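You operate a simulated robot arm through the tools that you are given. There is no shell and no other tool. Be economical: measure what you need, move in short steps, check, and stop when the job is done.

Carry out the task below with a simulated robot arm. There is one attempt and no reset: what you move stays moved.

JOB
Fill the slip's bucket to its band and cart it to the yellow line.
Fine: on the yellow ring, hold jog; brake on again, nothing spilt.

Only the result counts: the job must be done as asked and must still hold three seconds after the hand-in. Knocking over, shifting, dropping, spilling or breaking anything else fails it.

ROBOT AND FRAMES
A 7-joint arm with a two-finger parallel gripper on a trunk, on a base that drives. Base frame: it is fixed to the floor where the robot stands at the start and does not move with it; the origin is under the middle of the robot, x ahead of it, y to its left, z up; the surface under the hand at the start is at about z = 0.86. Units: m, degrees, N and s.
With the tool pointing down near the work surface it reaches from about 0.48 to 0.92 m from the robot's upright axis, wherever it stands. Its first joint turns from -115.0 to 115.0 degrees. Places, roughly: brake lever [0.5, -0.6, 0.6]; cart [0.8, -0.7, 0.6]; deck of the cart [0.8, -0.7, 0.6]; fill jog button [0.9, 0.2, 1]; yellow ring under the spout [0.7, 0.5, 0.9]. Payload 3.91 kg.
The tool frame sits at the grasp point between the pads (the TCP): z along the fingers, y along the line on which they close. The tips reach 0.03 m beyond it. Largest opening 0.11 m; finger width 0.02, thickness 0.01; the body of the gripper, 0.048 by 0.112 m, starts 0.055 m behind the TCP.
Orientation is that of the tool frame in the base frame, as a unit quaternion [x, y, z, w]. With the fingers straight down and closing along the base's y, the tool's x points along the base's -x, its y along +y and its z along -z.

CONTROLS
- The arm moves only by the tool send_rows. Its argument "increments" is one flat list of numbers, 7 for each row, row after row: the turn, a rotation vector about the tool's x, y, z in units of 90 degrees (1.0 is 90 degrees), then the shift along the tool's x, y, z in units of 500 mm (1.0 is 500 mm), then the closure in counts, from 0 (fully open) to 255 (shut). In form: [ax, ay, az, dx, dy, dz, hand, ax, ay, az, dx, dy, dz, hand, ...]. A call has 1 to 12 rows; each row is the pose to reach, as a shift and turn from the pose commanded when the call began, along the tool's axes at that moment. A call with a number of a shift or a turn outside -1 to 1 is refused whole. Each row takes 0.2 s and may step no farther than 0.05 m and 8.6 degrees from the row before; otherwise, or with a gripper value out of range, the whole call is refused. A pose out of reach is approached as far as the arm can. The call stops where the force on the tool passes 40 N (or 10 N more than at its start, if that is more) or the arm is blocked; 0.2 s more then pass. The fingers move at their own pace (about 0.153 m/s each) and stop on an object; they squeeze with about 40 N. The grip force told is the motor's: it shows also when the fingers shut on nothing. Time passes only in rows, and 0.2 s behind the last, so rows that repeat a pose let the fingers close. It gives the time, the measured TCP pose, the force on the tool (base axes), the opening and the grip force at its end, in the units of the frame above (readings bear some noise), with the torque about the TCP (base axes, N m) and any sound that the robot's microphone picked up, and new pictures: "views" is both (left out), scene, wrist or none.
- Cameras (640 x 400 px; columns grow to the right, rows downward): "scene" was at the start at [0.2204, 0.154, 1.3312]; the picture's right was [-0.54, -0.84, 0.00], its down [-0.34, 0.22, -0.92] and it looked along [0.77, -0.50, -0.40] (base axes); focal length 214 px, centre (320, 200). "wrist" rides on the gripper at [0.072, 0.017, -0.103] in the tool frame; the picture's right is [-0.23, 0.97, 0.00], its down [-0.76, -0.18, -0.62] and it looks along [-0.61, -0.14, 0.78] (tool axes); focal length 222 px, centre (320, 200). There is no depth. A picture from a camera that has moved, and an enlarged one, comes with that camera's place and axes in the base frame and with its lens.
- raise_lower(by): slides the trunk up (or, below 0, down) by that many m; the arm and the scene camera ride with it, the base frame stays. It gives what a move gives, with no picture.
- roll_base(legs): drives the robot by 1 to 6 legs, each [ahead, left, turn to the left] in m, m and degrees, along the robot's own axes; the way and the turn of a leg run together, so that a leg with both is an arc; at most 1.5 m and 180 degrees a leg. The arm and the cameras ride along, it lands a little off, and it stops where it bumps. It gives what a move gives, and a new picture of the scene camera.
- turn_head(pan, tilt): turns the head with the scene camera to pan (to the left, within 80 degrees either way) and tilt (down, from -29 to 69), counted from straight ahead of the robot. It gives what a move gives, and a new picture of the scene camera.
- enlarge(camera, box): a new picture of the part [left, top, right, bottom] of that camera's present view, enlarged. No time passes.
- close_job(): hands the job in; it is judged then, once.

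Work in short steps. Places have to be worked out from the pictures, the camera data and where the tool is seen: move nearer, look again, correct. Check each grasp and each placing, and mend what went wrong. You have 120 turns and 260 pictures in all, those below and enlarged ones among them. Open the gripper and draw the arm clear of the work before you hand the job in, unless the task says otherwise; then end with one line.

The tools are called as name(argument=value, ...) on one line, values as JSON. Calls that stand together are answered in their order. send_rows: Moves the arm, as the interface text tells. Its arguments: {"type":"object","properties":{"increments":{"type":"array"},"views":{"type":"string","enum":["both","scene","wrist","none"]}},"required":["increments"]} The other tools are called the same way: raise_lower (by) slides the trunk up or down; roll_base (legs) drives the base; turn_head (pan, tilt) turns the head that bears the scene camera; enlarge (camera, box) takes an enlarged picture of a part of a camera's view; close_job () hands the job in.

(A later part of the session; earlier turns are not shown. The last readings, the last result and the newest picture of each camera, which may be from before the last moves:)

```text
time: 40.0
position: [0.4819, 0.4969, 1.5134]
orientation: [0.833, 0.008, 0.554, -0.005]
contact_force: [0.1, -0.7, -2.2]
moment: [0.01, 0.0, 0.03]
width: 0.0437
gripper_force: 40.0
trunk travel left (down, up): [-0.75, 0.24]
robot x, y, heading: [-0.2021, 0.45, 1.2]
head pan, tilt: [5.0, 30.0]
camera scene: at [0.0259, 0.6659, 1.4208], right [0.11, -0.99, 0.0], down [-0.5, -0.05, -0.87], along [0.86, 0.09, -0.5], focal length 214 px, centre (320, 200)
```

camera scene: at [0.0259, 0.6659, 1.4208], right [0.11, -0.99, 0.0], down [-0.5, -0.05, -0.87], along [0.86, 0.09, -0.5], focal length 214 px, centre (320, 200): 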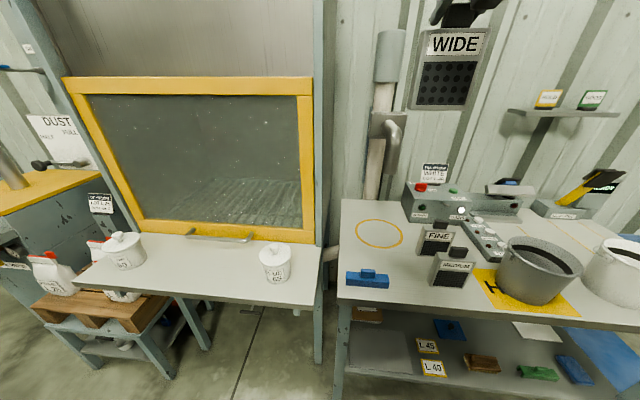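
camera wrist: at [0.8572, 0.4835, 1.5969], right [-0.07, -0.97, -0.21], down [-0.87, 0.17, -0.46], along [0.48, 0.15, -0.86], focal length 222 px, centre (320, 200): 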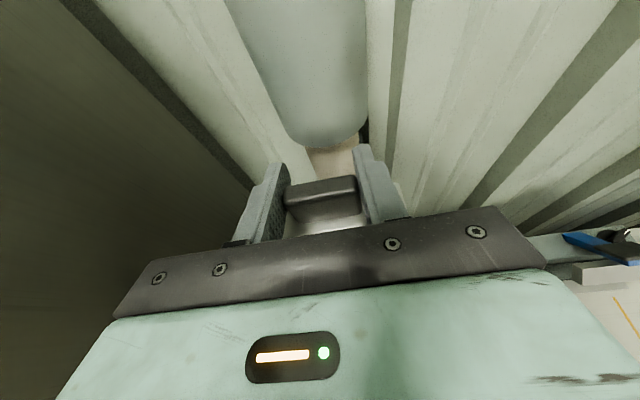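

Lowering the trunk 0.35 m, then I set WIDE temporarily at about (0.60, 0.47).

raise_lower(by=-0.35)

send_rows(increments=[0, 0, 0, 0.023, 0.013, 0.055, 255, 0, 0, 0, 0.046, 0.027, 0.11, 255, 0, 0, 0, 0.07, 0.04, 0.165, 255, 0, 0, 0, 0.091, 0.054, 0.218, 255, 0, 0, 0, 0.0357, 0.054, 0.2408, 255])

```text
time: 43.4
position: [0.4819, 0.4977, 1.1633]
orientation: [0.832, 0.008, 0.554, -0.006]
contact_force: [-0.3, -0.1, -1.3]
moment: [-0.01, 0.02, 0.01]
width: 0.0437
gripper_force: 39.8
trunk travel left (down, up): [-0.4, 0.59]
robot x, y, heading: [-0.2004, 0.4514, 1.0]
head pan, tilt: [5.0, 30.0]
```

```text
time: 44.6
position: [0.6021, 0.4721, 1.1343]
orientation: [0.832, 0.008, 0.554, -0.006]
contact_force: [-1.8, -0.4, -1.5]
moment: [0.01, 0.0, -0.01]
width: 0.044
gripper_force: 40.8
trunk travel left (down, up): [-0.4, 0.59]
robot x, y, heading: [-0.2021, 0.4523, 1.2]
head pan, tilt: [5.0, 30.0]
camera scene: at [0.0257, 0.6659, 1.0709], right [0.11, -0.99, 0.0], down [-0.5, -0.05, -0.87], along [0.86, 0.09, -0.5], focal length 214 px, centre (320, 200)
camera wrist: at [0.5346, 0.4557, 1.2417], right [-0.07, -0.98, -0.21], down [-0.87, 0.16, -0.46], along [0.48, 0.15, -0.86], focal length 222 px, centre (320, 200)
```

scene: 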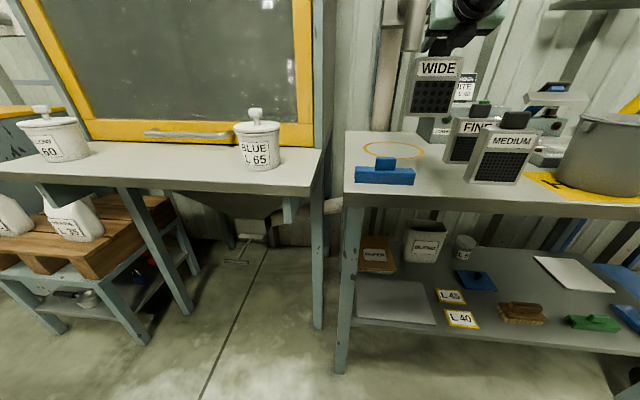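
wrist: 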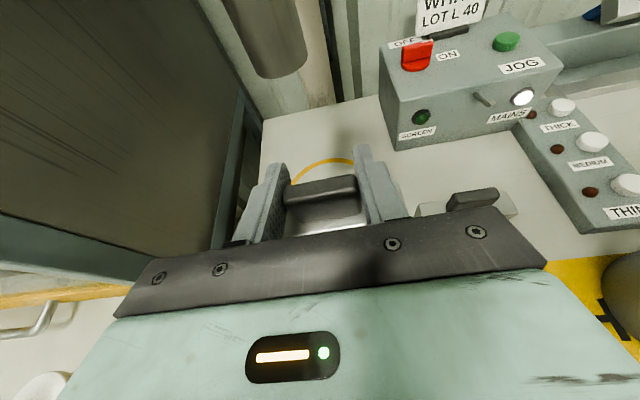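

Descending straight to the table, slow at the end.

send_rows(increments=[0, 0, 0, -0.083, 0, 0.0347, 255, 0, 0, 0, -0.166, 0, 0.0695, 255, 0, 0, 0, -0.225, 0, 0.0941, 255, 0, 0, 0, -0.238, 0, 0.0996, 255, 0, 0, 0, -0.245, 0, 0.1025, 255])

```text
time: 45.8
position: [0.6014, 0.4731, 1.0059]
orientation: [0.83, 0.008, 0.558, -0.006]
contact_force: [2.6, -0.8, 28.0]
moment: [-0.17, 0.06, -0.51]
width: 0.0438
gripper_force: 39.8
trunk travel left (down, up): [-0.4, 0.59]
robot x, y, heading: [-0.2061, 0.4502, 1.4]
head pan, tilt: [5.0, 30.0]
camera scene: at [0.0249, 0.6658, 1.0717], right [0.11, -0.99, 0.0], down [-0.5, -0.05, -0.87], along [0.86, 0.09, -0.5], focal length 214 px, centre (320, 200)
camera wrist: at [0.5328, 0.4564, 1.1131], right [-0.07, -0.98, -0.21], down [-0.87, 0.16, -0.47], along [0.49, 0.15, -0.86], focal length 222 px, centre (320, 200)
```

scene: 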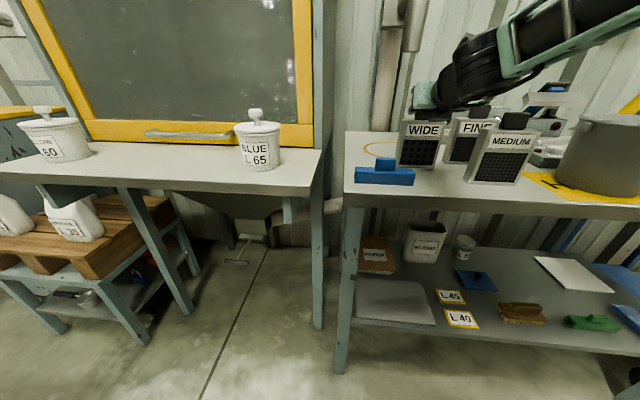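
wrist: 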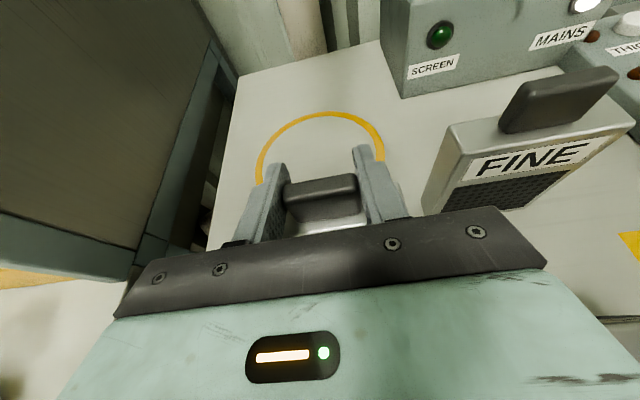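

WIDE stands on the table. I ease up 3 mm, open, and back out.

send_rows(increments=[0, 0, 0, 0.005, 0, -0.002, 255, 0, 0, 0, 0.005, 0, -0.002, 0, 0, 0, 0, 0.005, 0, -0.002, 0, 0, 0, 0, 0.005, 0, -0.002, 0, 0, 0, 0, 0.005, 0, -0.08, 0, 0, 0, 0, 0.005, 0, -0.16, 0, 0, 0, 0, 0.005, 0, -0.24, 0])

```text
time: 47.4
position: [0.4919, 0.4704, 1.0484]
orientation: [0.833, 0.009, 0.553, -0.007]
contact_force: [0.3, 0.1, -0.4]
moment: [0.02, 0.0, 0.02]
width: 0.1099
gripper_force: 0.1
trunk travel left (down, up): [-0.4, 0.59]
robot x, y, heading: [-0.2023, 0.4487, 1.2]
head pan, tilt: [5.0, 30.0]
camera scene: at [0.0259, 0.6659, 1.0708], right [0.11, -0.99, 0.0], down [-0.5, -0.05, -0.87], along [0.86, 0.09, -0.5], focal length 214 px, centre (320, 200)
camera wrist: at [0.425, 0.4539, 1.1559], right [-0.07, -0.98, -0.21], down [-0.87, 0.16, -0.46], along [0.48, 0.15, -0.86], focal length 222 px, centre (320, 200)
```

scene: 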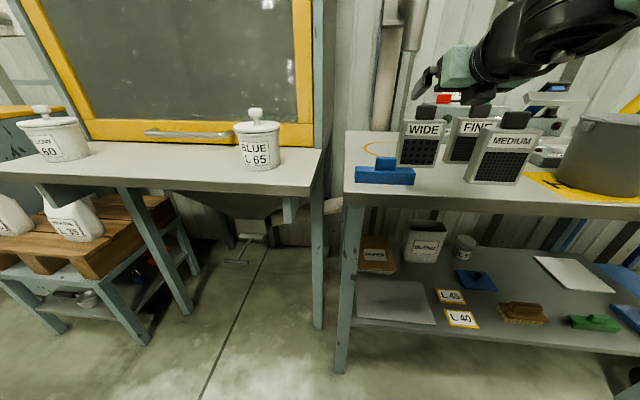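
wrist: 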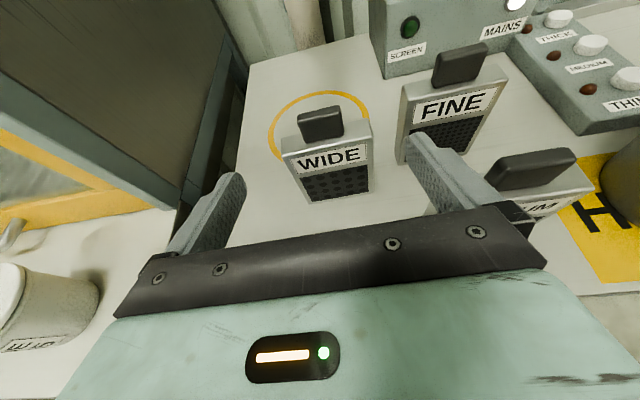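

WIDE stands well. FINE's tab is at about (0.640, 0.333), yawed ~6.6°. I steepen the tool by 10° for clearance over MEDIUM and shift over.

send_rows(increments=[0, -0.055, 0, 0.074, 0.0, -0.031, 0, 0, -0.11, 0, 0.1, 0.09, -0.042, 0, 0, -0.11, 0, 0.1, 0.18, -0.042, 0, 0, -0.11, 0, 0.1, 0.28, -0.042, 0], views="none")

```text
time: 48.4
position: [0.4947, 0.333, 1.098]
orientation: [0.877, 0.009, 0.48, -0.006]
contact_force: [-0.9, -0.4, -0.4]
moment: [0.01, 0.01, 0.0]
width: 0.11
gripper_force: 0.0
trunk travel left (down, up): [-0.4, 0.59]
robot x, y, heading: [-0.2021, 0.4501, 1.1]
head pan, tilt: [5.0, 30.0]
```

send_rows(increments=[0.026, 0, -0.016, 0.001, 0.009, 0.08, 0, 0.0514, 0, -0.0329, 0.003, 0.017, 0.15, 0, 0.0514, 0, -0.0329, 0.0034, 0.0174, 0.198, 0], views="wrist")

```text
time: 49.2
position: [0.5779, 0.3243, 1.0538]
orientation: [0.875, 0.052, 0.48, -0.028]
contact_force: [0.0, 2.8, 0.0]
moment: [-0.15, 0.02, -0.21]
width: 0.1099
gripper_force: 0.0
trunk travel left (down, up): [-0.4, 0.59]
robot x, y, heading: [-0.2053, 0.452, 1.0]
head pan, tilt: [5.0, 30.0]
camera wrist: at [0.5334, 0.3038, 1.17], right [-0.01, -0.98, -0.19], down [-0.95, 0.07, -0.31], along [0.31, 0.18, -0.93], focal length 222 px, centre (320, 200)
```

wrist: 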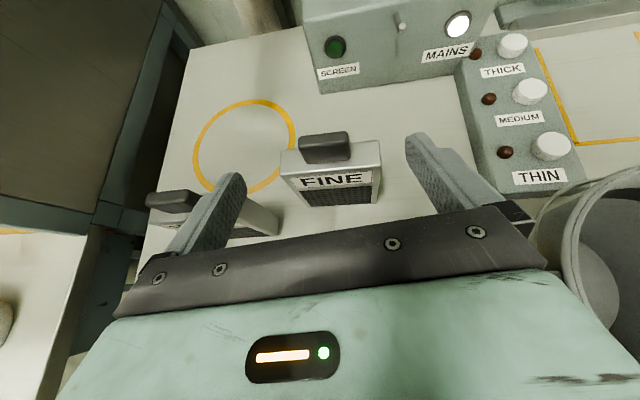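

A small side force shows; I hold still one row and look at both views.

send_rows(increments=[0, 0, 0, 0, 0, 0, 0], views="none")

enlarge(camera="scene", box=[380, 70, 560, 200])

```text
time: 49.6
position: [0.5794, 0.3218, 1.0513]
orientation: [0.876, 0.051, 0.479, -0.029]
contact_force: [-0.3, 0.7, 0.0]
moment: [0.01, 0.01, -0.01]
width: 0.11
gripper_force: 0.0
trunk travel left (down, up): [-0.4, 0.59]
robot x, y, heading: [-0.2049, 0.4488, 1.2]
head pan, tilt: [5.0, 30.0]
```

```text
3.08 times, centred on (470, 135) of scene
camera zoom: at [0.0257, 0.6659, 1.0709], right [0.11, -0.99, 0.0], down [-0.5, -0.05, -0.87], along [0.86, 0.09, -0.5], focal length 660 px, centre (-142, 400)
```

zoom: 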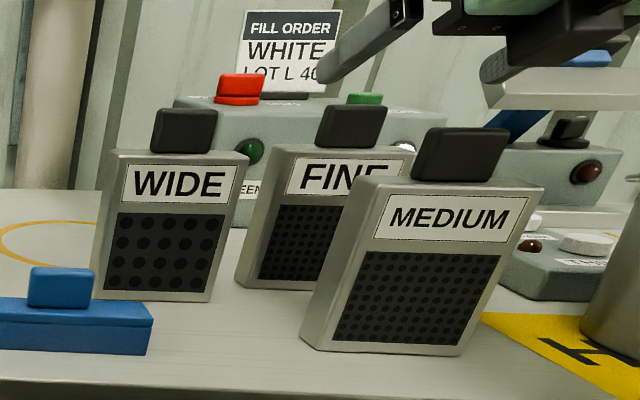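

No contact; cartridges stand. The tab is centred; I advance 0.07 m and close.

send_rows(increments=[0, 0, 0, -0.004, -0.003, 0.07, 0, 0, 0, 0, -0.0084, -0.006, 0.1454, 0, 0, 0, 0, -0.0084, -0.006, 0.1454, 255, 0, 0, 0, -0.0084, -0.006, 0.1454, 255, 0, 0, 0, -0.0084, -0.006, 0.1454, 255])

```text
time: 50.8
position: [0.6009, 0.3278, 1.018]
orientation: [0.876, 0.051, 0.48, -0.029]
contact_force: [-1.5, -0.4, -0.5]
moment: [0.0, 0.01, 0.01]
width: 0.0
gripper_force: 38.2
out of reach, approached as far as the arm can: row 2, 3, 4, 5
trunk travel left (down, up): [-0.4, 0.59]
robot x, y, heading: [-0.2027, 0.4507, 1.1]
head pan, tilt: [5.0, 30.0]
camera scene: at [0.0257, 0.6659, 1.0709], right [0.11, -0.99, 0.0], down [-0.5, -0.05, -0.87], along [0.86, 0.09, -0.5], focal length 214 px, centre (320, 200)
camera wrist: at [0.5568, 0.3066, 1.1357], right [-0.01, -0.98, -0.19], down [-0.95, 0.07, -0.31], along [0.31, 0.18, -0.93], focal length 222 px, centre (320, 200)
```

scene: 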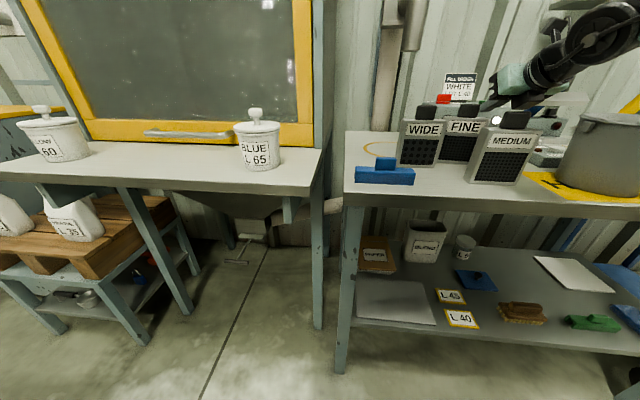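
wrist: 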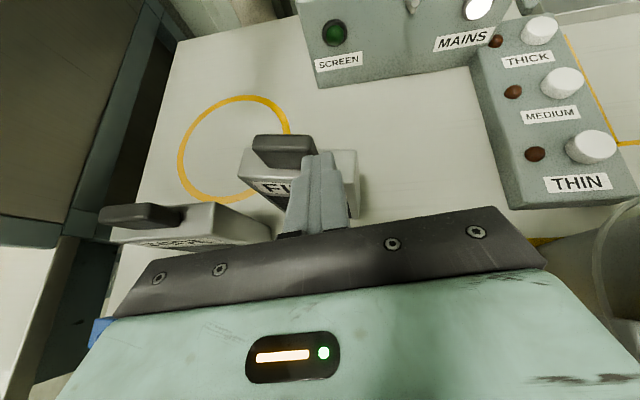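

The reach ended short. I back off, open, roll 0.12 m ahead and retry.

send_rows(increments=[0, 0, 0, 0, 0, -0.06, 255, 0, 0, 0, 0, 0, -0.12, 0, 0, 0, 0, 0.05, 0, -0.2, 0, 0, 0, 0, 0.1, 0, -0.28, 0], views="none")

roll_base(legs=[[0.12, 0, 0]])

send_rows(increments=[0, 0, 0, 0, 0, 0, 0], views="wrist")

```text
time: 51.8
position: [0.5075, 0.3159, 1.1343]
orientation: [0.875, 0.051, 0.48, -0.029]
contact_force: [-0.2, 0.5, -0.5]
moment: [-0.02, -0.02, 0.0]
width: 0.1101
gripper_force: 0.0
trunk travel left (down, up): [-0.4, 0.59]
robot x, y, heading: [-0.2052, 0.4504, 1.3]
head pan, tilt: [5.0, 30.0]
```

```text
time: 53.1
position: [0.6282, 0.3172, 1.1341]
orientation: [0.875, 0.051, 0.48, -0.029]
contact_force: [-0.4, -0.3, 1.1]
moment: [0.0, -0.01, -0.02]
width: 0.1098
gripper_force: 0.2
trunk travel left (down, up): [-0.4, 0.59]
robot x, y, heading: [-0.0846, 0.4555, 1.1]
head pan, tilt: [5.0, 30.0]
camera scene: at [0.1451, 0.6683, 1.0709], right [0.11, -0.99, 0.0], down [-0.5, -0.05, -0.87], along [0.86, 0.09, -0.5], focal length 214 px, centre (320, 200)
```

scene: 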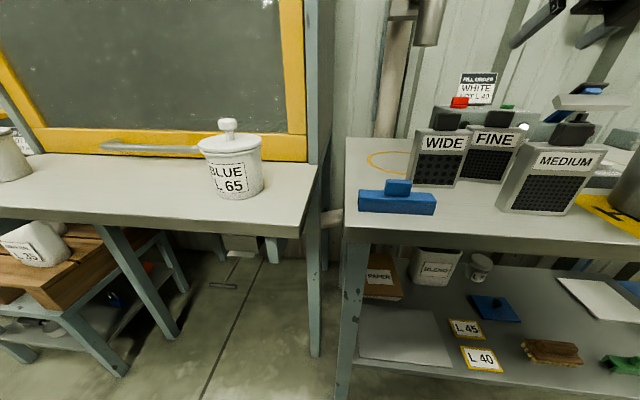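

```text
time: 53.5
position: [0.6285, 0.3175, 1.1343]
orientation: [0.876, 0.051, 0.479, -0.029]
contact_force: [-0.2, -0.7, -0.8]
moment: [0.0, -0.01, 0.0]
width: 0.1101
gripper_force: 0.1
trunk travel left (down, up): [-0.4, 0.59]
robot x, y, heading: [-0.0817, 0.4507, 1.1]
head pan, tilt: [5.0, 30.0]
camera wrist: at [0.5832, 0.2969, 1.2515], right [-0.01, -0.98, -0.19], down [-0.95, 0.07, -0.31], along [0.31, 0.18, -0.93], focal length 222 px, centre (320, 200)
```

wrist: 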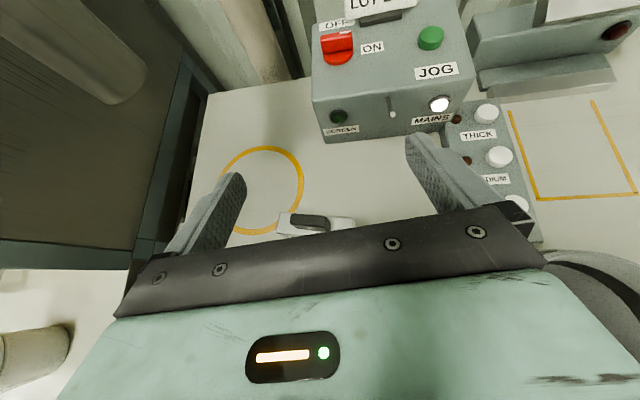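

send_rows(increments=[0, 0, 0, -0.07, -0.01, 0.005, 0, 0, 0, 0, -0.14, -0.02, 0.01, 0, 0, 0, 0, -0.2, -0.028, 0.0136, 0, 0, 0, 0, -0.2006, -0.0286, 0.085, 0, 0, 0, 0, -0.2006, -0.0286, 0.155, 0], views="wrist")

```text
time: 54.7
position: [0.6375, 0.3314, 1.0093]
orientation: [0.875, 0.051, 0.481, -0.028]
contact_force: [0.4, 0.1, 0.9]
moment: [0.02, -0.01, 0.02]
width: 0.1099
gripper_force: 0.0
out of reach, approached as far as the arm can: row 2, 3
trunk travel left (down, up): [-0.4, 0.59]
robot x, y, heading: [-0.0831, 0.4516, 0.9]
head pan, tilt: [5.0, 30.0]
camera wrist: at [0.5916, 0.311, 1.1258], right [-0.01, -0.98, -0.19], down [-0.95, 0.07, -0.31], along [0.31, 0.18, -0.93], focal length 222 px, centre (320, 200)
```

wrist: 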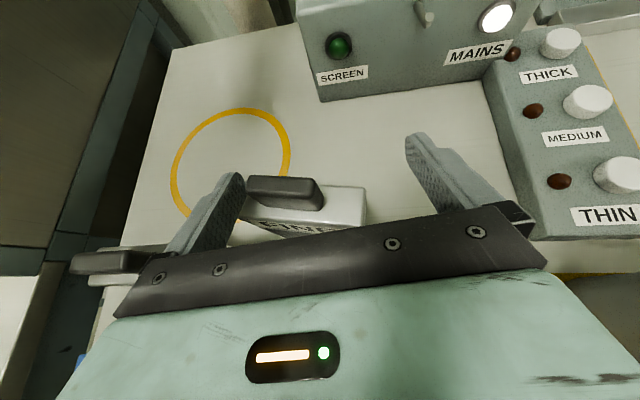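

FINE had been nudged during the failed close: its tab is now around (0.638, 0.355), yawed about -12°. I back off, turn the tool to match and half-close for clearance.

send_rows(increments=[0, 0, 0, 0, 0, -0.08, 0, 0, 0, 0, 0.004, 0, -0.14, 70, -0.06, 0, 0.038, 0.004, -0.03, -0.13, 70, -0.12, 0, 0.076, 0.004, -0.06, -0.12, 70, -0.174, 0, 0.111, 0.004, -0.079, -0.109, 70, -0.174, 0, 0.111, 0.004, -0.079, -0.109, 70], views="wrist")

```text
time: 56.1
position: [0.5899, 0.3674, 1.0395]
orientation: [0.872, -0.091, 0.478, 0.05]
contact_force: [-1.4, -0.1, -0.1]
moment: [0.02, -0.01, -0.02]
width: 0.0799
gripper_force: 0.1
out of reach, approached as far as the arm can: row 2
trunk travel left (down, up): [-0.4, 0.59]
robot x, y, heading: [-0.0822, 0.4533, 1.2]
head pan, tilt: [5.0, 30.0]
camera wrist: at [0.5398, 0.363, 1.1566], right [-0.32, -0.93, -0.19], down [-0.88, 0.37, -0.31], along [0.35, 0.07, -0.93], focal length 222 px, centre (320, 200)
```

wrist: 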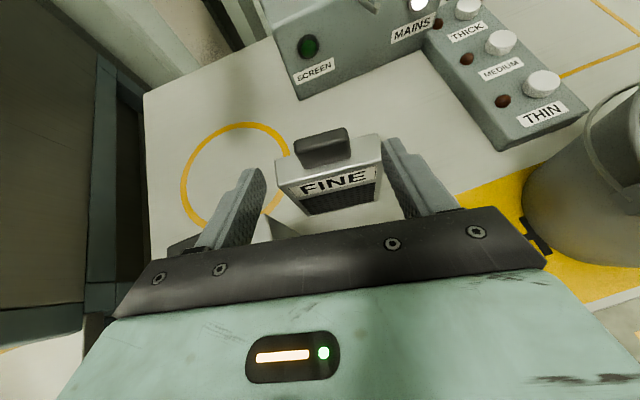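

Aligned now. Advancing 0.056 m and closing.

send_rows(increments=[0, 0, 0, 0.0084, 0.004, 0.05, 70, 0, 0, 0, 0.0084, 0.004, 0.111, 70, 0, 0, 0, 0.0084, 0.004, 0.111, 255, 0, 0, 0, 0.0084, 0.004, 0.111, 255, 0, 0, 0, 0.0084, 0.004, 0.111, 255], views="both")

```text
time: 57.3
position: [0.635, 0.3574, 1.0133]
orientation: [0.872, -0.09, 0.478, 0.049]
contact_force: [-0.1, 0.6, 0.2]
moment: [0.03, 0.0, -0.01]
width: 0.0437
gripper_force: 39.8
trunk travel left (down, up): [-0.4, 0.59]
robot x, y, heading: [-0.0848, 0.4478, 0.9]
head pan, tilt: [5.0, 30.0]
camera scene: at [0.1452, 0.6683, 1.0708], right [0.11, -0.99, 0.0], down [-0.5, -0.05, -0.87], along [0.86, 0.09, -0.5], focal length 214 px, centre (320, 200)
camera wrist: at [0.5854, 0.3514, 1.1295], right [-0.32, -0.93, -0.19], down [-0.88, 0.37, -0.3], along [0.35, 0.07, -0.93], focal length 222 px, centre (320, 200)
```

scene: 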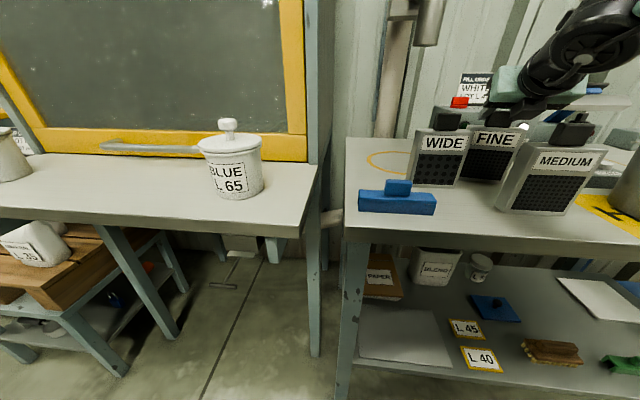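
wrist: 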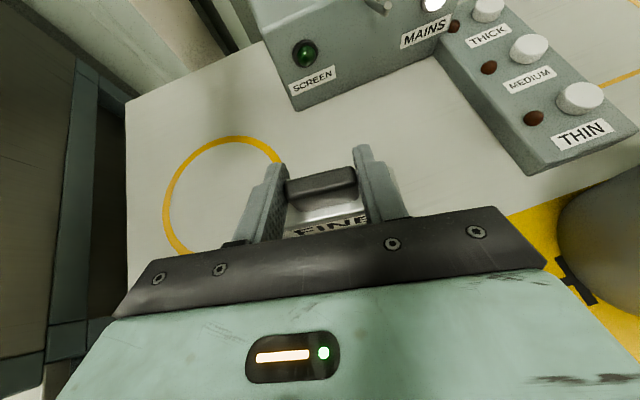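

FINE is gripped. Lifting straight up by the trunk 0.5 m.

raise_lower(by=0.5)

roll_base(legs=[[0.085, 0, 0]])

```text
refused: 0.5 is not a number from -0.4 to 0.4
```

```text
time: 58.3
position: [0.7202, 0.3586, 1.0129]
orientation: [0.872, -0.089, 0.478, 0.048]
contact_force: [0.2, -0.1, 0.6]
moment: [-0.01, 0.01, -0.01]
width: 0.0441
gripper_force: 40.4
trunk travel left (down, up): [-0.4, 0.59]
robot x, y, heading: [0.003, 0.4514, 1.3]
head pan, tilt: [5.0, 30.0]
camera scene: at [0.2302, 0.6705, 1.0709], right [0.11, -0.99, 0.0], down [-0.5, -0.05, -0.87], along [0.86, 0.09, -0.5], focal length 214 px, centre (320, 200)
```

scene: 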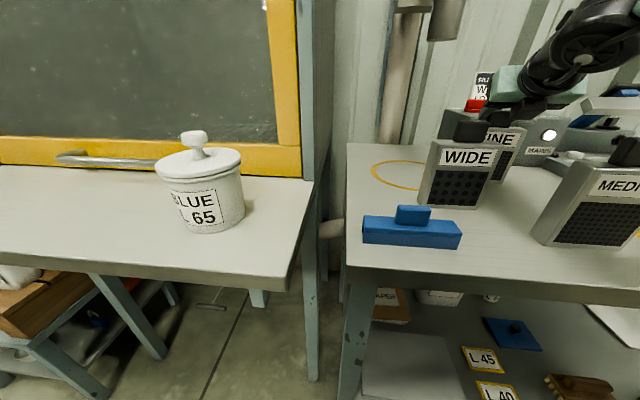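

FINE was dragged forward along the table without harm (no contact forces). Now raising 0.4 m.

raise_lower(by=0.4)

```text
time: 62.2
position: [0.7214, 0.3596, 1.4117]
orientation: [0.872, -0.091, 0.478, 0.05]
contact_force: [-0.3, -0.4, -4.1]
moment: [0.0, 0.02, 0.0]
width: 0.0439
gripper_force: 40.4
trunk travel left (down, up): [-0.8, 0.19]
robot x, y, heading: [0.0039, 0.4534, 1.5]
head pan, tilt: [5.0, 30.0]
```

raise_lower(by=0.12)

send_rows(increments=[0.059, 0, -0.0377, 0.02, -0.07, 0.03, 255, 0.118, 0, -0.0754, 0.04, -0.14, 0.06, 255, 0.118, 0, -0.0754, 0.05, -0.2, 0.09, 255, 0.118, 0, -0.0754, 0.0775, -0.2476, 0.132, 255])

```text
time: 63.7
position: [0.7214, 0.3581, 1.5323]
orientation: [0.873, -0.09, 0.478, 0.048]
contact_force: [0.2, -1.4, -3.1]
moment: [0.0, -0.03, 0.0]
width: 0.0438
gripper_force: 40.8
trunk travel left (down, up): [-0.92, 0.07]
robot x, y, heading: [0.0046, 0.4542, 1.2]
head pan, tilt: [5.0, 30.0]
```

```text
time: 64.7
position: [0.8223, 0.4649, 1.5312]
orientation: [0.877, 0.006, 0.48, -0.004]
contact_force: [-1.3, 0.2, -2.2]
moment: [0.02, 0.0, 0.03]
width: 0.0438
gripper_force: 39.7
trunk travel left (down, up): [-0.92, 0.07]
robot x, y, heading: [-0.0001, 0.4511, 1.3]
head pan, tilt: [5.0, 30.0]
camera scene: at [0.2299, 0.6704, 1.5909], right [0.11, -0.99, 0.0], down [-0.5, -0.05, -0.87], along [0.86, 0.09, -0.5], focal length 214 px, centre (320, 200)
camera wrist: at [0.7749, 0.4493, 1.648], right [-0.11, -0.98, -0.19], down [-0.94, 0.16, -0.31], along [0.33, 0.15, -0.93], focal length 222 px, centre (320, 200)
```

scene: 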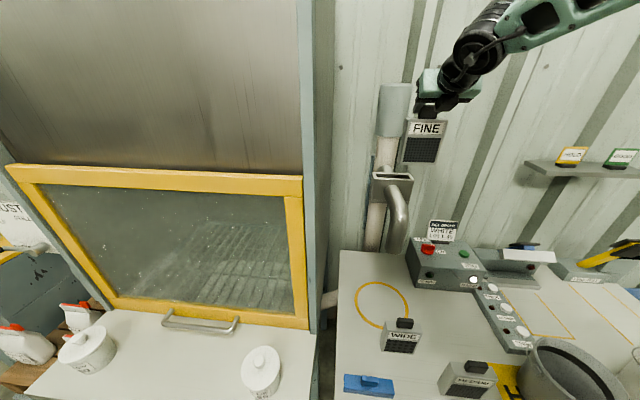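
wrist: 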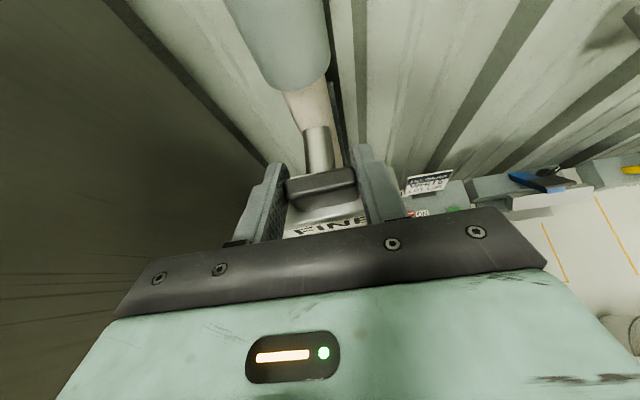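

Slot opening is visible from above now; I enlarge to locate it precisely.

enlarge(camera="scene", box=[340, 90, 480, 200])

```text
3.64 times, centred on (410, 145) of scene
camera zoom: at [0.2299, 0.6704, 1.5909], right [0.11, -0.99, 0.0], down [-0.5, -0.05, -0.87], along [0.86, 0.09, -0.5], focal length 780 px, centre (-7, 400)
```

zoom: 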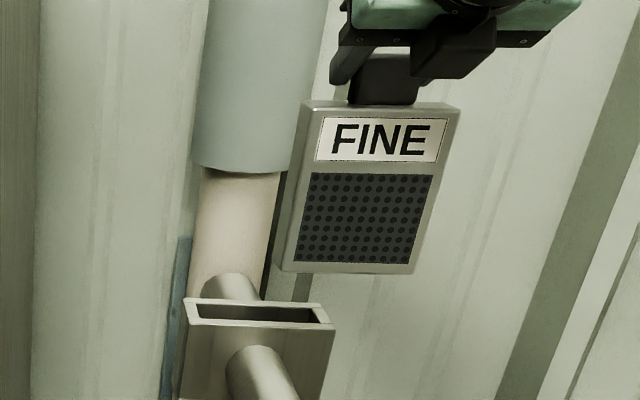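

Moving FINE to just above the slot for an alignment check.

send_rows(increments=[0, 0, 0, 0.03, -0.025, 0.07, 255, 0, 0, 0, 0.06, -0.05, 0.14, 255, 0, 0, 0, 0.03, -0.07, 0.2, 255, 0, 0, 0, 0.006, -0.07, 0.217, 255], views="none")

enlarge(camera="scene", box=[350, 110, 460, 200])

```text
time: 65.7
position: [0.9139, 0.5024, 1.4717]
orientation: [0.877, 0.006, 0.48, -0.003]
contact_force: [-0.2, -0.5, -3.0]
moment: [0.02, 0.04, -0.02]
width: 0.0437
gripper_force: 39.9
trunk travel left (down, up): [-0.92, 0.07]
robot x, y, heading: [-0.0008, 0.4558, 1.1]
head pan, tilt: [5.0, 30.0]
```

```text
4.44 times, centred on (405, 155) of scene
camera zoom: at [0.2305, 0.6706, 1.5908], right [0.11, -0.99, 0.0], down [-0.5, -0.05, -0.87], along [0.86, 0.09, -0.5], focal length 953 px, centre (-58, 400)
```

zoom: 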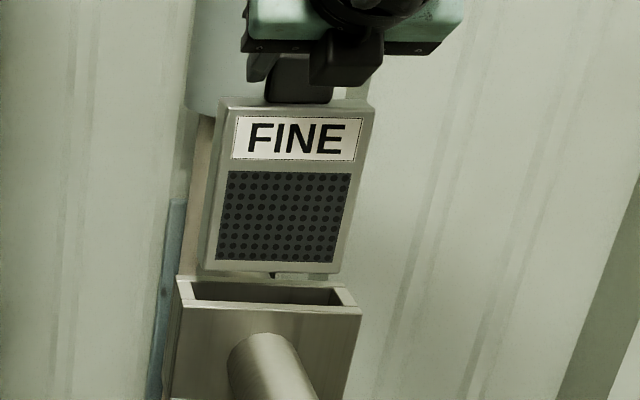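

Alignment is within a few mm; I shift ~3 mm toward -y and lower 0.035 m with force watch.

send_rows(increments=[0, 0, 0, -0.002, 0.007, -0.004, 255, 0, 0, 0, -0.032, 0.007, 0.015, 255, 0, 0, 0, -0.05, 0.007, 0.027, 255, 0, 0, 0, -0.062, 0.007, 0.034, 255], views="none")

enlarge(camera="scene", box=[350, 110, 460, 200])

```text
time: 66.7
position: [0.9102, 0.4994, 1.4435]
orientation: [0.875, 0.007, 0.484, -0.006]
contact_force: [4.4, 0.5, 34.2]
moment: [0.24, -0.24, -0.02]
width: 0.0432
gripper_force: 39.4
trunk travel left (down, up): [-0.92, 0.07]
robot x, y, heading: [0.0012, 0.4563, 1.3]
head pan, tilt: [5.0, 30.0]
```

```text
4.44 times, centred on (405, 155) of scene
camera zoom: at [0.2285, 0.6704, 1.5917], right [0.11, -0.99, 0.0], down [-0.5, -0.05, -0.87], along [0.86, 0.09, -0.5], focal length 953 px, centre (-58, 400)
```

zoom: 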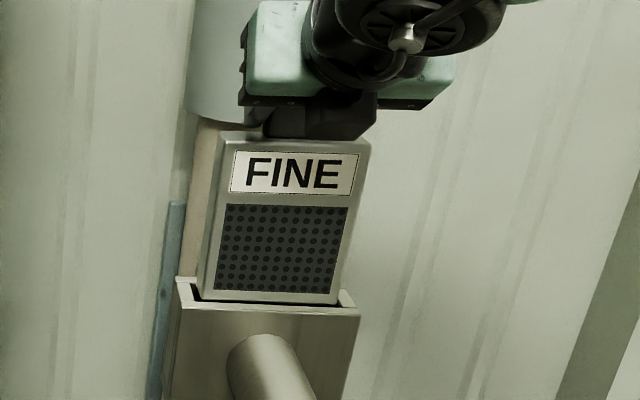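

It rests on the slot's front lip. I lift slightly, shift +8 mm in x, and lower again.

send_rows(increments=[0, 0, 0, 0.0168, 0, -0.0108, 255, 0, 0, 0, 0.0254, 0.002, 0.0027, 255, 0, 0, 0, 0.0254, 0.002, 0.0027, 255, 0, 0, 0, 0.0087, 0.002, 0.0135, 255, 0, 0, 0, -0.0083, 0.002, 0.0243, 255, 0, 0, 0, -0.0335, 0.002, 0.0404, 255], views="none")

enlarge(camera="scene", box=[350, 110, 460, 200])

```text
time: 68.1
position: [0.9192, 0.4969, 1.4121]
orientation: [0.877, 0.006, 0.48, -0.003]
contact_force: [-7.7, 0.4, -1.8]
moment: [-0.01, 0.82, -0.35]
width: 0.0437
gripper_force: 39.8
trunk travel left (down, up): [-0.92, 0.07]
robot x, y, heading: [0.0023, 0.4496, 1.4]
head pan, tilt: [5.0, 30.0]
```

```text
4.44 times, centred on (405, 155) of scene
camera zoom: at [0.2296, 0.6705, 1.5909], right [0.11, -0.99, 0.0], down [-0.5, -0.05, -0.87], along [0.86, 0.09, -0.5], focal length 953 px, centre (-58, 400)
```

zoom: 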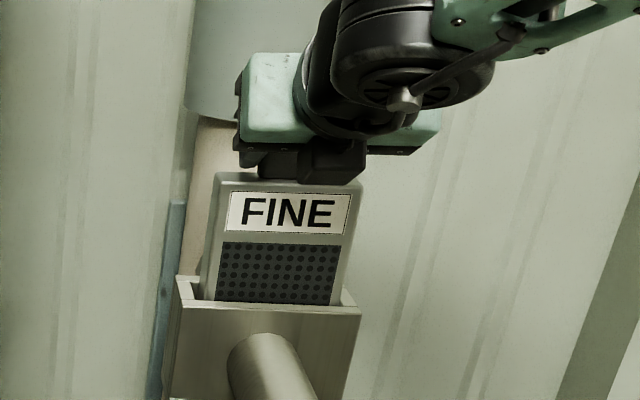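

It's entering the slot. Continue lowering ~0.042 m with a small -x correction.

send_rows(increments=[0, 0, 0, -0.02, 0, 0.008, 255, 0, 0, 0, -0.04, 0, 0.02, 255, 0, 0, 0, -0.06, 0, 0.031, 255, 0, 0, 0, -0.074, 0, 0.0402, 255], views="scene")

enlarge(camera="scene", box=[350, 110, 500, 300])

```text
time: 69.1
position: [0.9161, 0.4979, 1.3708]
orientation: [0.878, 0.007, 0.479, -0.005]
contact_force: [-0.2, 0.4, -3.1]
moment: [0.0, 0.03, 0.02]
width: 0.0438
gripper_force: 40.3
trunk travel left (down, up): [-0.92, 0.07]
robot x, y, heading: [0.0032, 0.454, 1.1]
head pan, tilt: [5.0, 30.0]
camera scene: at [0.2304, 0.6706, 1.5908], right [0.11, -0.99, 0.0], down [-0.5, -0.05, -0.87], along [0.86, 0.09, -0.5], focal length 214 px, centre (320, 200)
```

scene: 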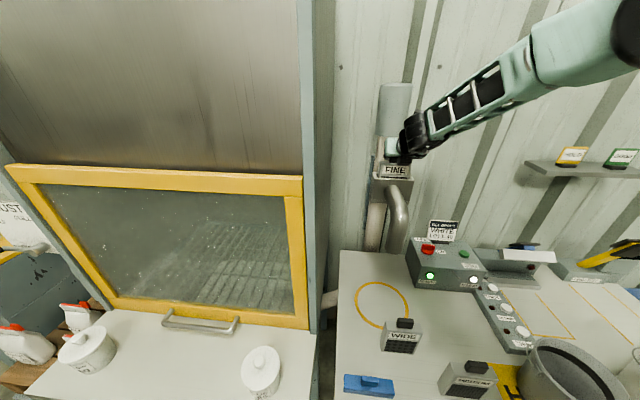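

```text
2.11 times, centred on (425, 205) of scene
camera zoom: at [0.2304, 0.6706, 1.5908], right [0.11, -0.99, 0.0], down [-0.5, -0.05, -0.87], along [0.86, 0.09, -0.5], focal length 452 px, centre (99, 190)
```

zoom: 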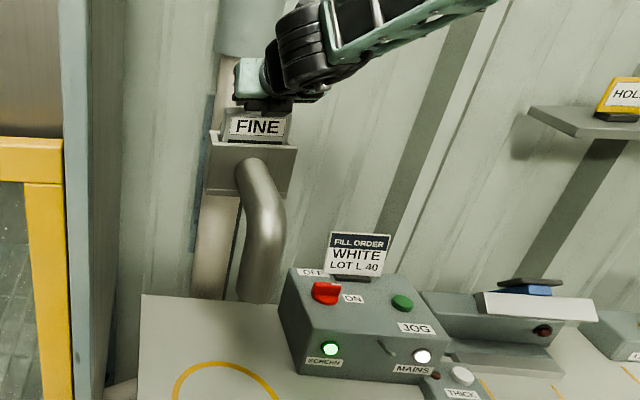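

The SCREEN lamp is green. I lower a few mm to seat, release and back out.

send_rows(increments=[0, 0, 0, -0.008, 0, 0.005, 255, 0, 0, 0, -0.012, 0, 0.0077, 255, 0, 0, 0, -0.012, 0, 0.0077, 0, 0, 0, 0, -0.012, 0, 0.0077, 0, 0, 0, 0, -0.012, 0, 0.0077, 0, 0, 0, 0, -0.01, 0, -0.07, 0, 0, 0, 0, -0.01, 0, -0.15, 0, 0, 0, 0, -0.01, 0, -0.23, 0, 0, 0, 0, -0.01, 0, -0.31, 0], views="scene")

enlarge(camera="scene", box=[350, 110, 500, 300])

```text
time: 71.1
position: [0.7807, 0.4972, 1.4497]
orientation: [0.878, 0.007, 0.479, -0.005]
contact_force: [-0.6, 0.1, 0.0]
moment: [-0.01, -0.01, 0.02]
width: 0.1102
gripper_force: 0.3
trunk travel left (down, up): [-0.92, 0.07]
robot x, y, heading: [0.0007, 0.4552, 1.4]
head pan, tilt: [5.0, 30.0]
camera scene: at [0.2306, 0.6706, 1.5908], right [0.11, -0.99, 0.0], down [-0.5, -0.05, -0.87], along [0.86, 0.09, -0.5], focal length 214 px, centre (320, 200)
```

scene: 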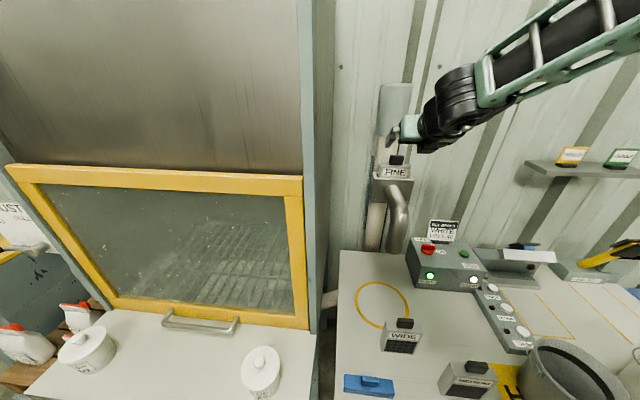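

```text
2.11 times, centred on (425, 205) of scene
camera zoom: at [0.2306, 0.6706, 1.5908], right [0.11, -0.99, 0.0], down [-0.5, -0.05, -0.87], along [0.86, 0.09, -0.5], focal length 452 px, centre (99, 190)
```

zoom: 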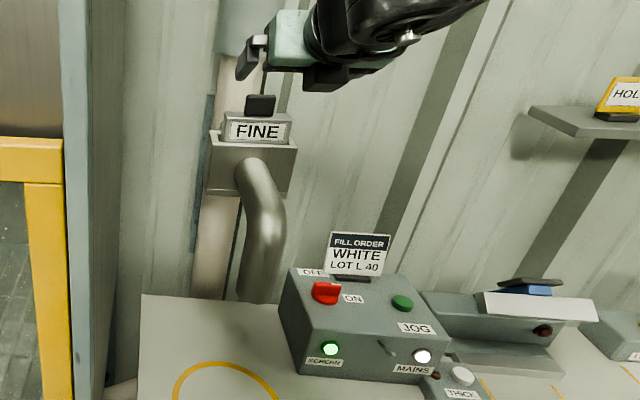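

FINE is seated, lamp green. Now I point the tool down again to move WIDE into FINE's former place.

send_rows(increments=[0, -0.08, 0, -0.02, 0.005, -0.03, 0, 0, -0.16, 0, -0.04, 0.01, -0.06, 0, 0, -0.24, 0, -0.06, 0.015, -0.09, 0, 0, -0.32, 0, -0.08, 0.02, -0.12, 0, 0, -0.4, 0, -0.1, 0.025, -0.15, 0, 0, -0.48, 0, -0.12, 0.03, -0.18, 0, 0, -0.56, 0, -0.14, 0.035, -0.21, 0, 0, -0.638, 0, -0.162, 0.04, -0.253, 0], views="none")

raise_lower(by=-0.33)

send_rows(increments=[0, 0, 0, 0, 0, 0, 0], views="both")

```text
time: 72.9
position: [0.6321, 0.4735, 1.4493]
orientation: [1.0, 0.008, -0.001, -0.001]
contact_force: [0.7, 0.9, 0.6]
moment: [0.0, 0.0, 0.0]
width: 0.1101
gripper_force: 0.0
trunk travel left (down, up): [-0.92, 0.07]
robot x, y, heading: [0.0011, 0.454, 1.2]
head pan, tilt: [5.0, 30.0]
```

```text
time: 76.1
position: [0.6329, 0.4741, 1.1194]
orientation: [1.0, 0.008, 0.0, -0.002]
contact_force: [-0.1, 0.3, 0.6]
moment: [-0.03, 0.02, 0.02]
width: 0.1099
gripper_force: 0.0
trunk travel left (down, up): [-0.59, 0.4]
robot x, y, heading: [0.0001, 0.4526, 1.3]
head pan, tilt: [5.0, 30.0]
```

```text
time: 76.5
position: [0.6327, 0.4744, 1.1186]
orientation: [1.0, 0.008, 0.0, -0.001]
contact_force: [-0.1, 0.2, -0.8]
moment: [0.02, 0.02, 0.02]
width: 0.1101
gripper_force: 0.0
trunk travel left (down, up): [-0.59, 0.4]
robot x, y, heading: [-0.0003, 0.4498, 1.2]
head pan, tilt: [5.0, 30.0]
camera scene: at [0.2301, 0.6706, 1.2609], right [0.11, -0.99, 0.0], down [-0.5, -0.05, -0.87], along [0.86, 0.09, -0.5], focal length 214 px, centre (320, 200)
camera wrist: at [0.7057, 0.4601, 1.2224], right [-0.21, -0.98, 0.0], down [-0.76, 0.17, 0.62], along [-0.61, 0.13, -0.78], focal length 222 px, centre (320, 200)
```

scene: 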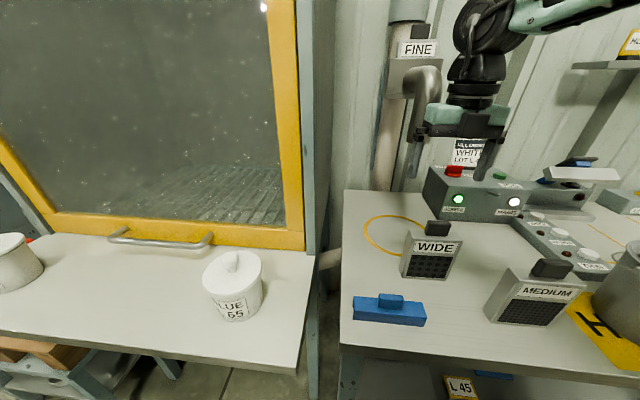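
wrist: 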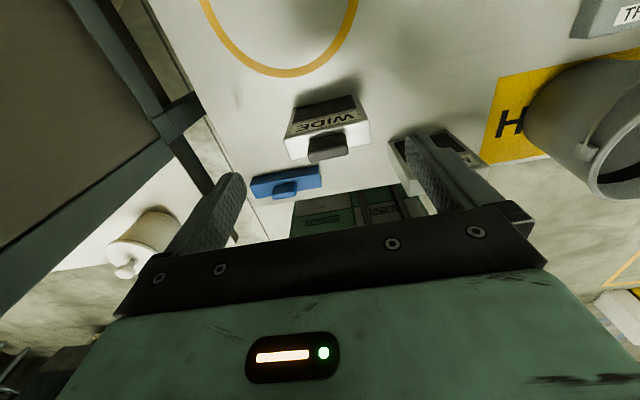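

The tab top is at about (0.605, 0.472). I descend with TCP to z≈1.02 and close on the tab.

send_rows(increments=[0, 0, 0, -0.03, 0.002, 0.07, 60, 0, 0, 0, -0.058, 0.002, 0.14, 60, 0, 0, 0, -0.058, 0.002, 0.197, 60, 0, 0, 0, -0.058, 0.002, 0.197, 255, 0, 0, 0, -0.058, 0.002, 0.197, 255, 0, 0, 0, -0.058, 0.002, 0.197, 255], views="wrist")

```text
time: 77.9
position: [0.6052, 0.4714, 1.0186]
orientation: [1.0, 0.008, -0.001, -0.001]
contact_force: [0.1, -0.3, -0.4]
moment: [-0.01, 0.07, 0.01]
width: 0.0435
gripper_force: 40.4
trunk travel left (down, up): [-0.59, 0.4]
robot x, y, heading: [0.0027, 0.4517, 1.3]
head pan, tilt: [5.0, 30.0]
camera wrist: at [0.6782, 0.4581, 1.123], right [-0.21, -0.98, 0.0], down [-0.76, 0.17, 0.62], along [-0.61, 0.13, -0.78], focal length 222 px, centre (320, 200)
```

wrist: 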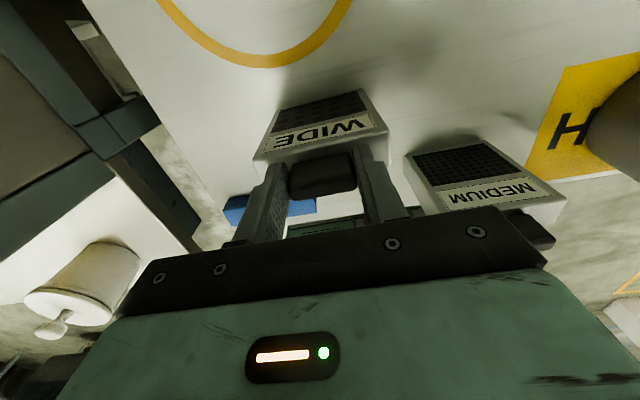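

send_rows(increments=[0, 0, 0, 0, 0, -0.06, 255, 0, 0, 0, 0.02, 0.08, -0.06, 255, 0, 0, 0, 0.04, 0.16, -0.06, 255, 0, 0, 0, 0.06, 0.24, -0.06, 255, 0, 0, 0, 0.07, 0.292, -0.06, 255, 0, 0, 0, 0.07, 0.292, -0.015, 255, 0, 0, 0, 0.07, 0.292, -0.004, 255, 0, 0, 0, 0.07, 0.292, 0.003, 255], views="none")

```text
time: 79.7
position: [0.6397, 0.3286, 1.0192]
orientation: [1.0, 0.008, -0.001, 0.0]
contact_force: [-1.1, -0.3, 9.7]
moment: [-0.31, 0.48, 0.02]
width: 0.0435
gripper_force: 40.1
trunk travel left (down, up): [-0.59, 0.4]
robot x, y, heading: [0.0019, 0.4526, 1.2]
head pan, tilt: [5.0, 30.0]
```

WIDE touches the table there. Release and rise.

send_rows(increments=[0, 0, 0, 0, 0, 0, 0, 0, 0, 0, 0, 0, 0, 0, 0, 0, 0, 0, 0, -0.08, 0, 0, 0, 0, 0, 0, -0.18, 0, 0, 0, 0, 0, 0, -0.28, 0], views="both")

```text
time: 80.9
position: [0.6387, 0.3281, 1.1581]
orientation: [1.0, 0.008, -0.001, -0.001]
contact_force: [-0.7, 0.5, -0.4]
moment: [-0.01, 0.01, -0.03]
width: 0.1101
gripper_force: 0.0
trunk travel left (down, up): [-0.59, 0.4]
robot x, y, heading: [0.002, 0.4523, 1.3]
head pan, tilt: [5.0, 30.0]
camera scene: at [0.2302, 0.6705, 1.2608], right [0.11, -0.99, 0.0], down [-0.5, -0.05, -0.87], along [0.86, 0.09, -0.5], focal length 214 px, centre (320, 200)
camera wrist: at [0.7124, 0.3132, 1.2613], right [-0.21, -0.98, 0.0], down [-0.76, 0.17, 0.62], along [-0.61, 0.13, -0.78], focal length 222 px, centre (320, 200)
```

scene: 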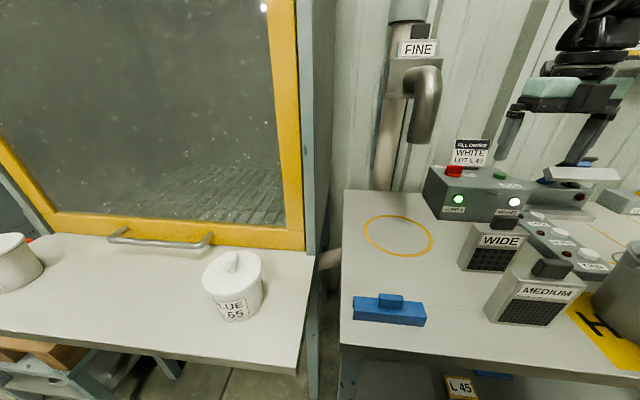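
wrist: 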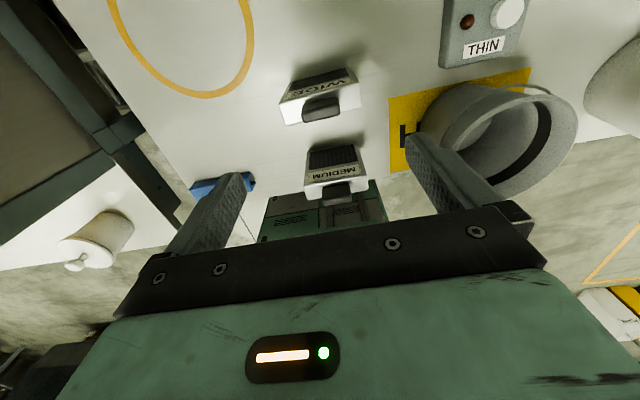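

WIDE is parked. Now to the white bucket: raise the trunk and roll right 0.5 m.

raise_lower(by=0.2)

roll_base(legs=[[0, -0.45, 0]])

turn_head(pan=-35, tilt=45)

send_rows(increments=[0, 0, 0, 0, 0, 0, 0], views="wrist")

```text
time: 83.1
position: [0.6381, 0.3284, 1.3564]
orientation: [1.0, 0.008, 0.0, -0.001]
contact_force: [0.1, -0.1, -0.1]
moment: [0.0, 0.0, 0.01]
width: 0.1101
gripper_force: 0.0
trunk travel left (down, up): [-0.79, 0.2]
robot x, y, heading: [0.0022, 0.4522, 1.4]
head pan, tilt: [5.0, 30.0]
```

```text
time: 85.8
position: [0.6503, -0.1234, 1.3562]
orientation: [1.0, 0.009, 0.0, 0.0]
contact_force: [0.2, 0.2, -0.5]
moment: [0.0, 0.0, 0.01]
width: 0.1102
gripper_force: 0.1
trunk travel left (down, up): [-0.79, 0.2]
robot x, y, heading: [0.0132, 0.0033, 1.6]
head pan, tilt: [5.0, 30.0]
camera scene: at [0.24, 0.2184, 1.4609], right [0.11, -0.99, 0.0], down [-0.5, -0.06, -0.87], along [0.86, 0.1, -0.5], focal length 214 px, centre (320, 200)
```

scene: 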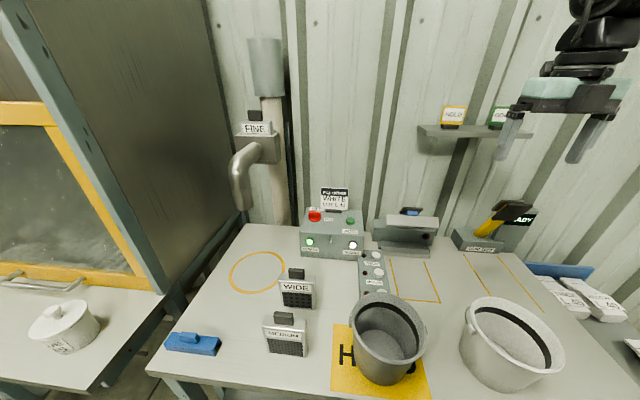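

```text
time: 86.9
position: [0.6498, -0.1223, 1.3564]
orientation: [1.0, 0.009, 0.0, -0.001]
contact_force: [0.1, 0.3, -0.6]
moment: [-0.01, 0.0, -0.03]
width: 0.1102
gripper_force: 0.1
trunk travel left (down, up): [-0.79, 0.2]
robot x, y, heading: [0.0115, 0.0043, 1.4]
head pan, tilt: [-35.0, 45.0]
camera scene: at [0.218, 0.1633, 1.4383], right [-0.55, -0.83, 0.0], down [-0.59, 0.39, -0.71], along [0.59, -0.39, -0.71], focal length 214 px, centre (320, 200)
```

scene: 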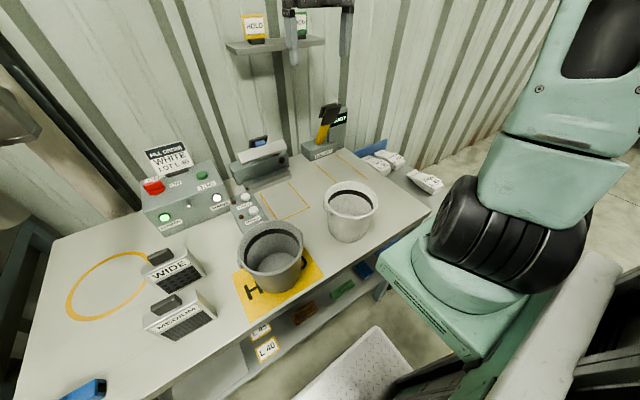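

```text
time: 87.3
position: [0.6504, -0.1228, 1.3576]
orientation: [1.0, 0.01, 0.0, -0.001]
contact_force: [-0.6, -0.1, 0.1]
moment: [0.05, -0.01, -0.02]
width: 0.11
gripper_force: 0.1
trunk travel left (down, up): [-0.79, 0.2]
robot x, y, heading: [0.0112, -0.003, 1.3]
head pan, tilt: [-35.0, 45.0]
camera wrist: at [0.7234, -0.1375, 1.461], right [-0.21, -0.98, 0.0], down [-0.76, 0.16, 0.62], along [-0.61, 0.13, -0.78], focal length 222 px, centre (320, 200)
```

wrist: 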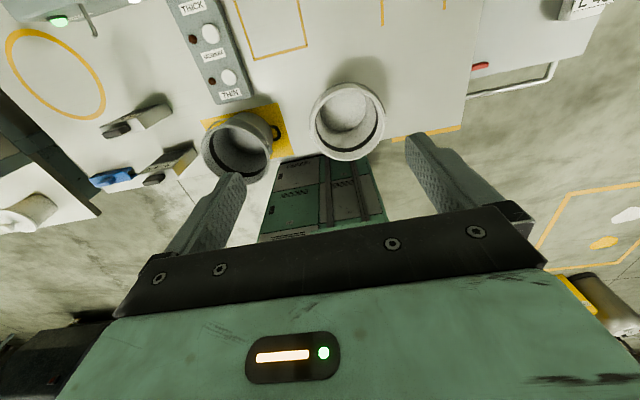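

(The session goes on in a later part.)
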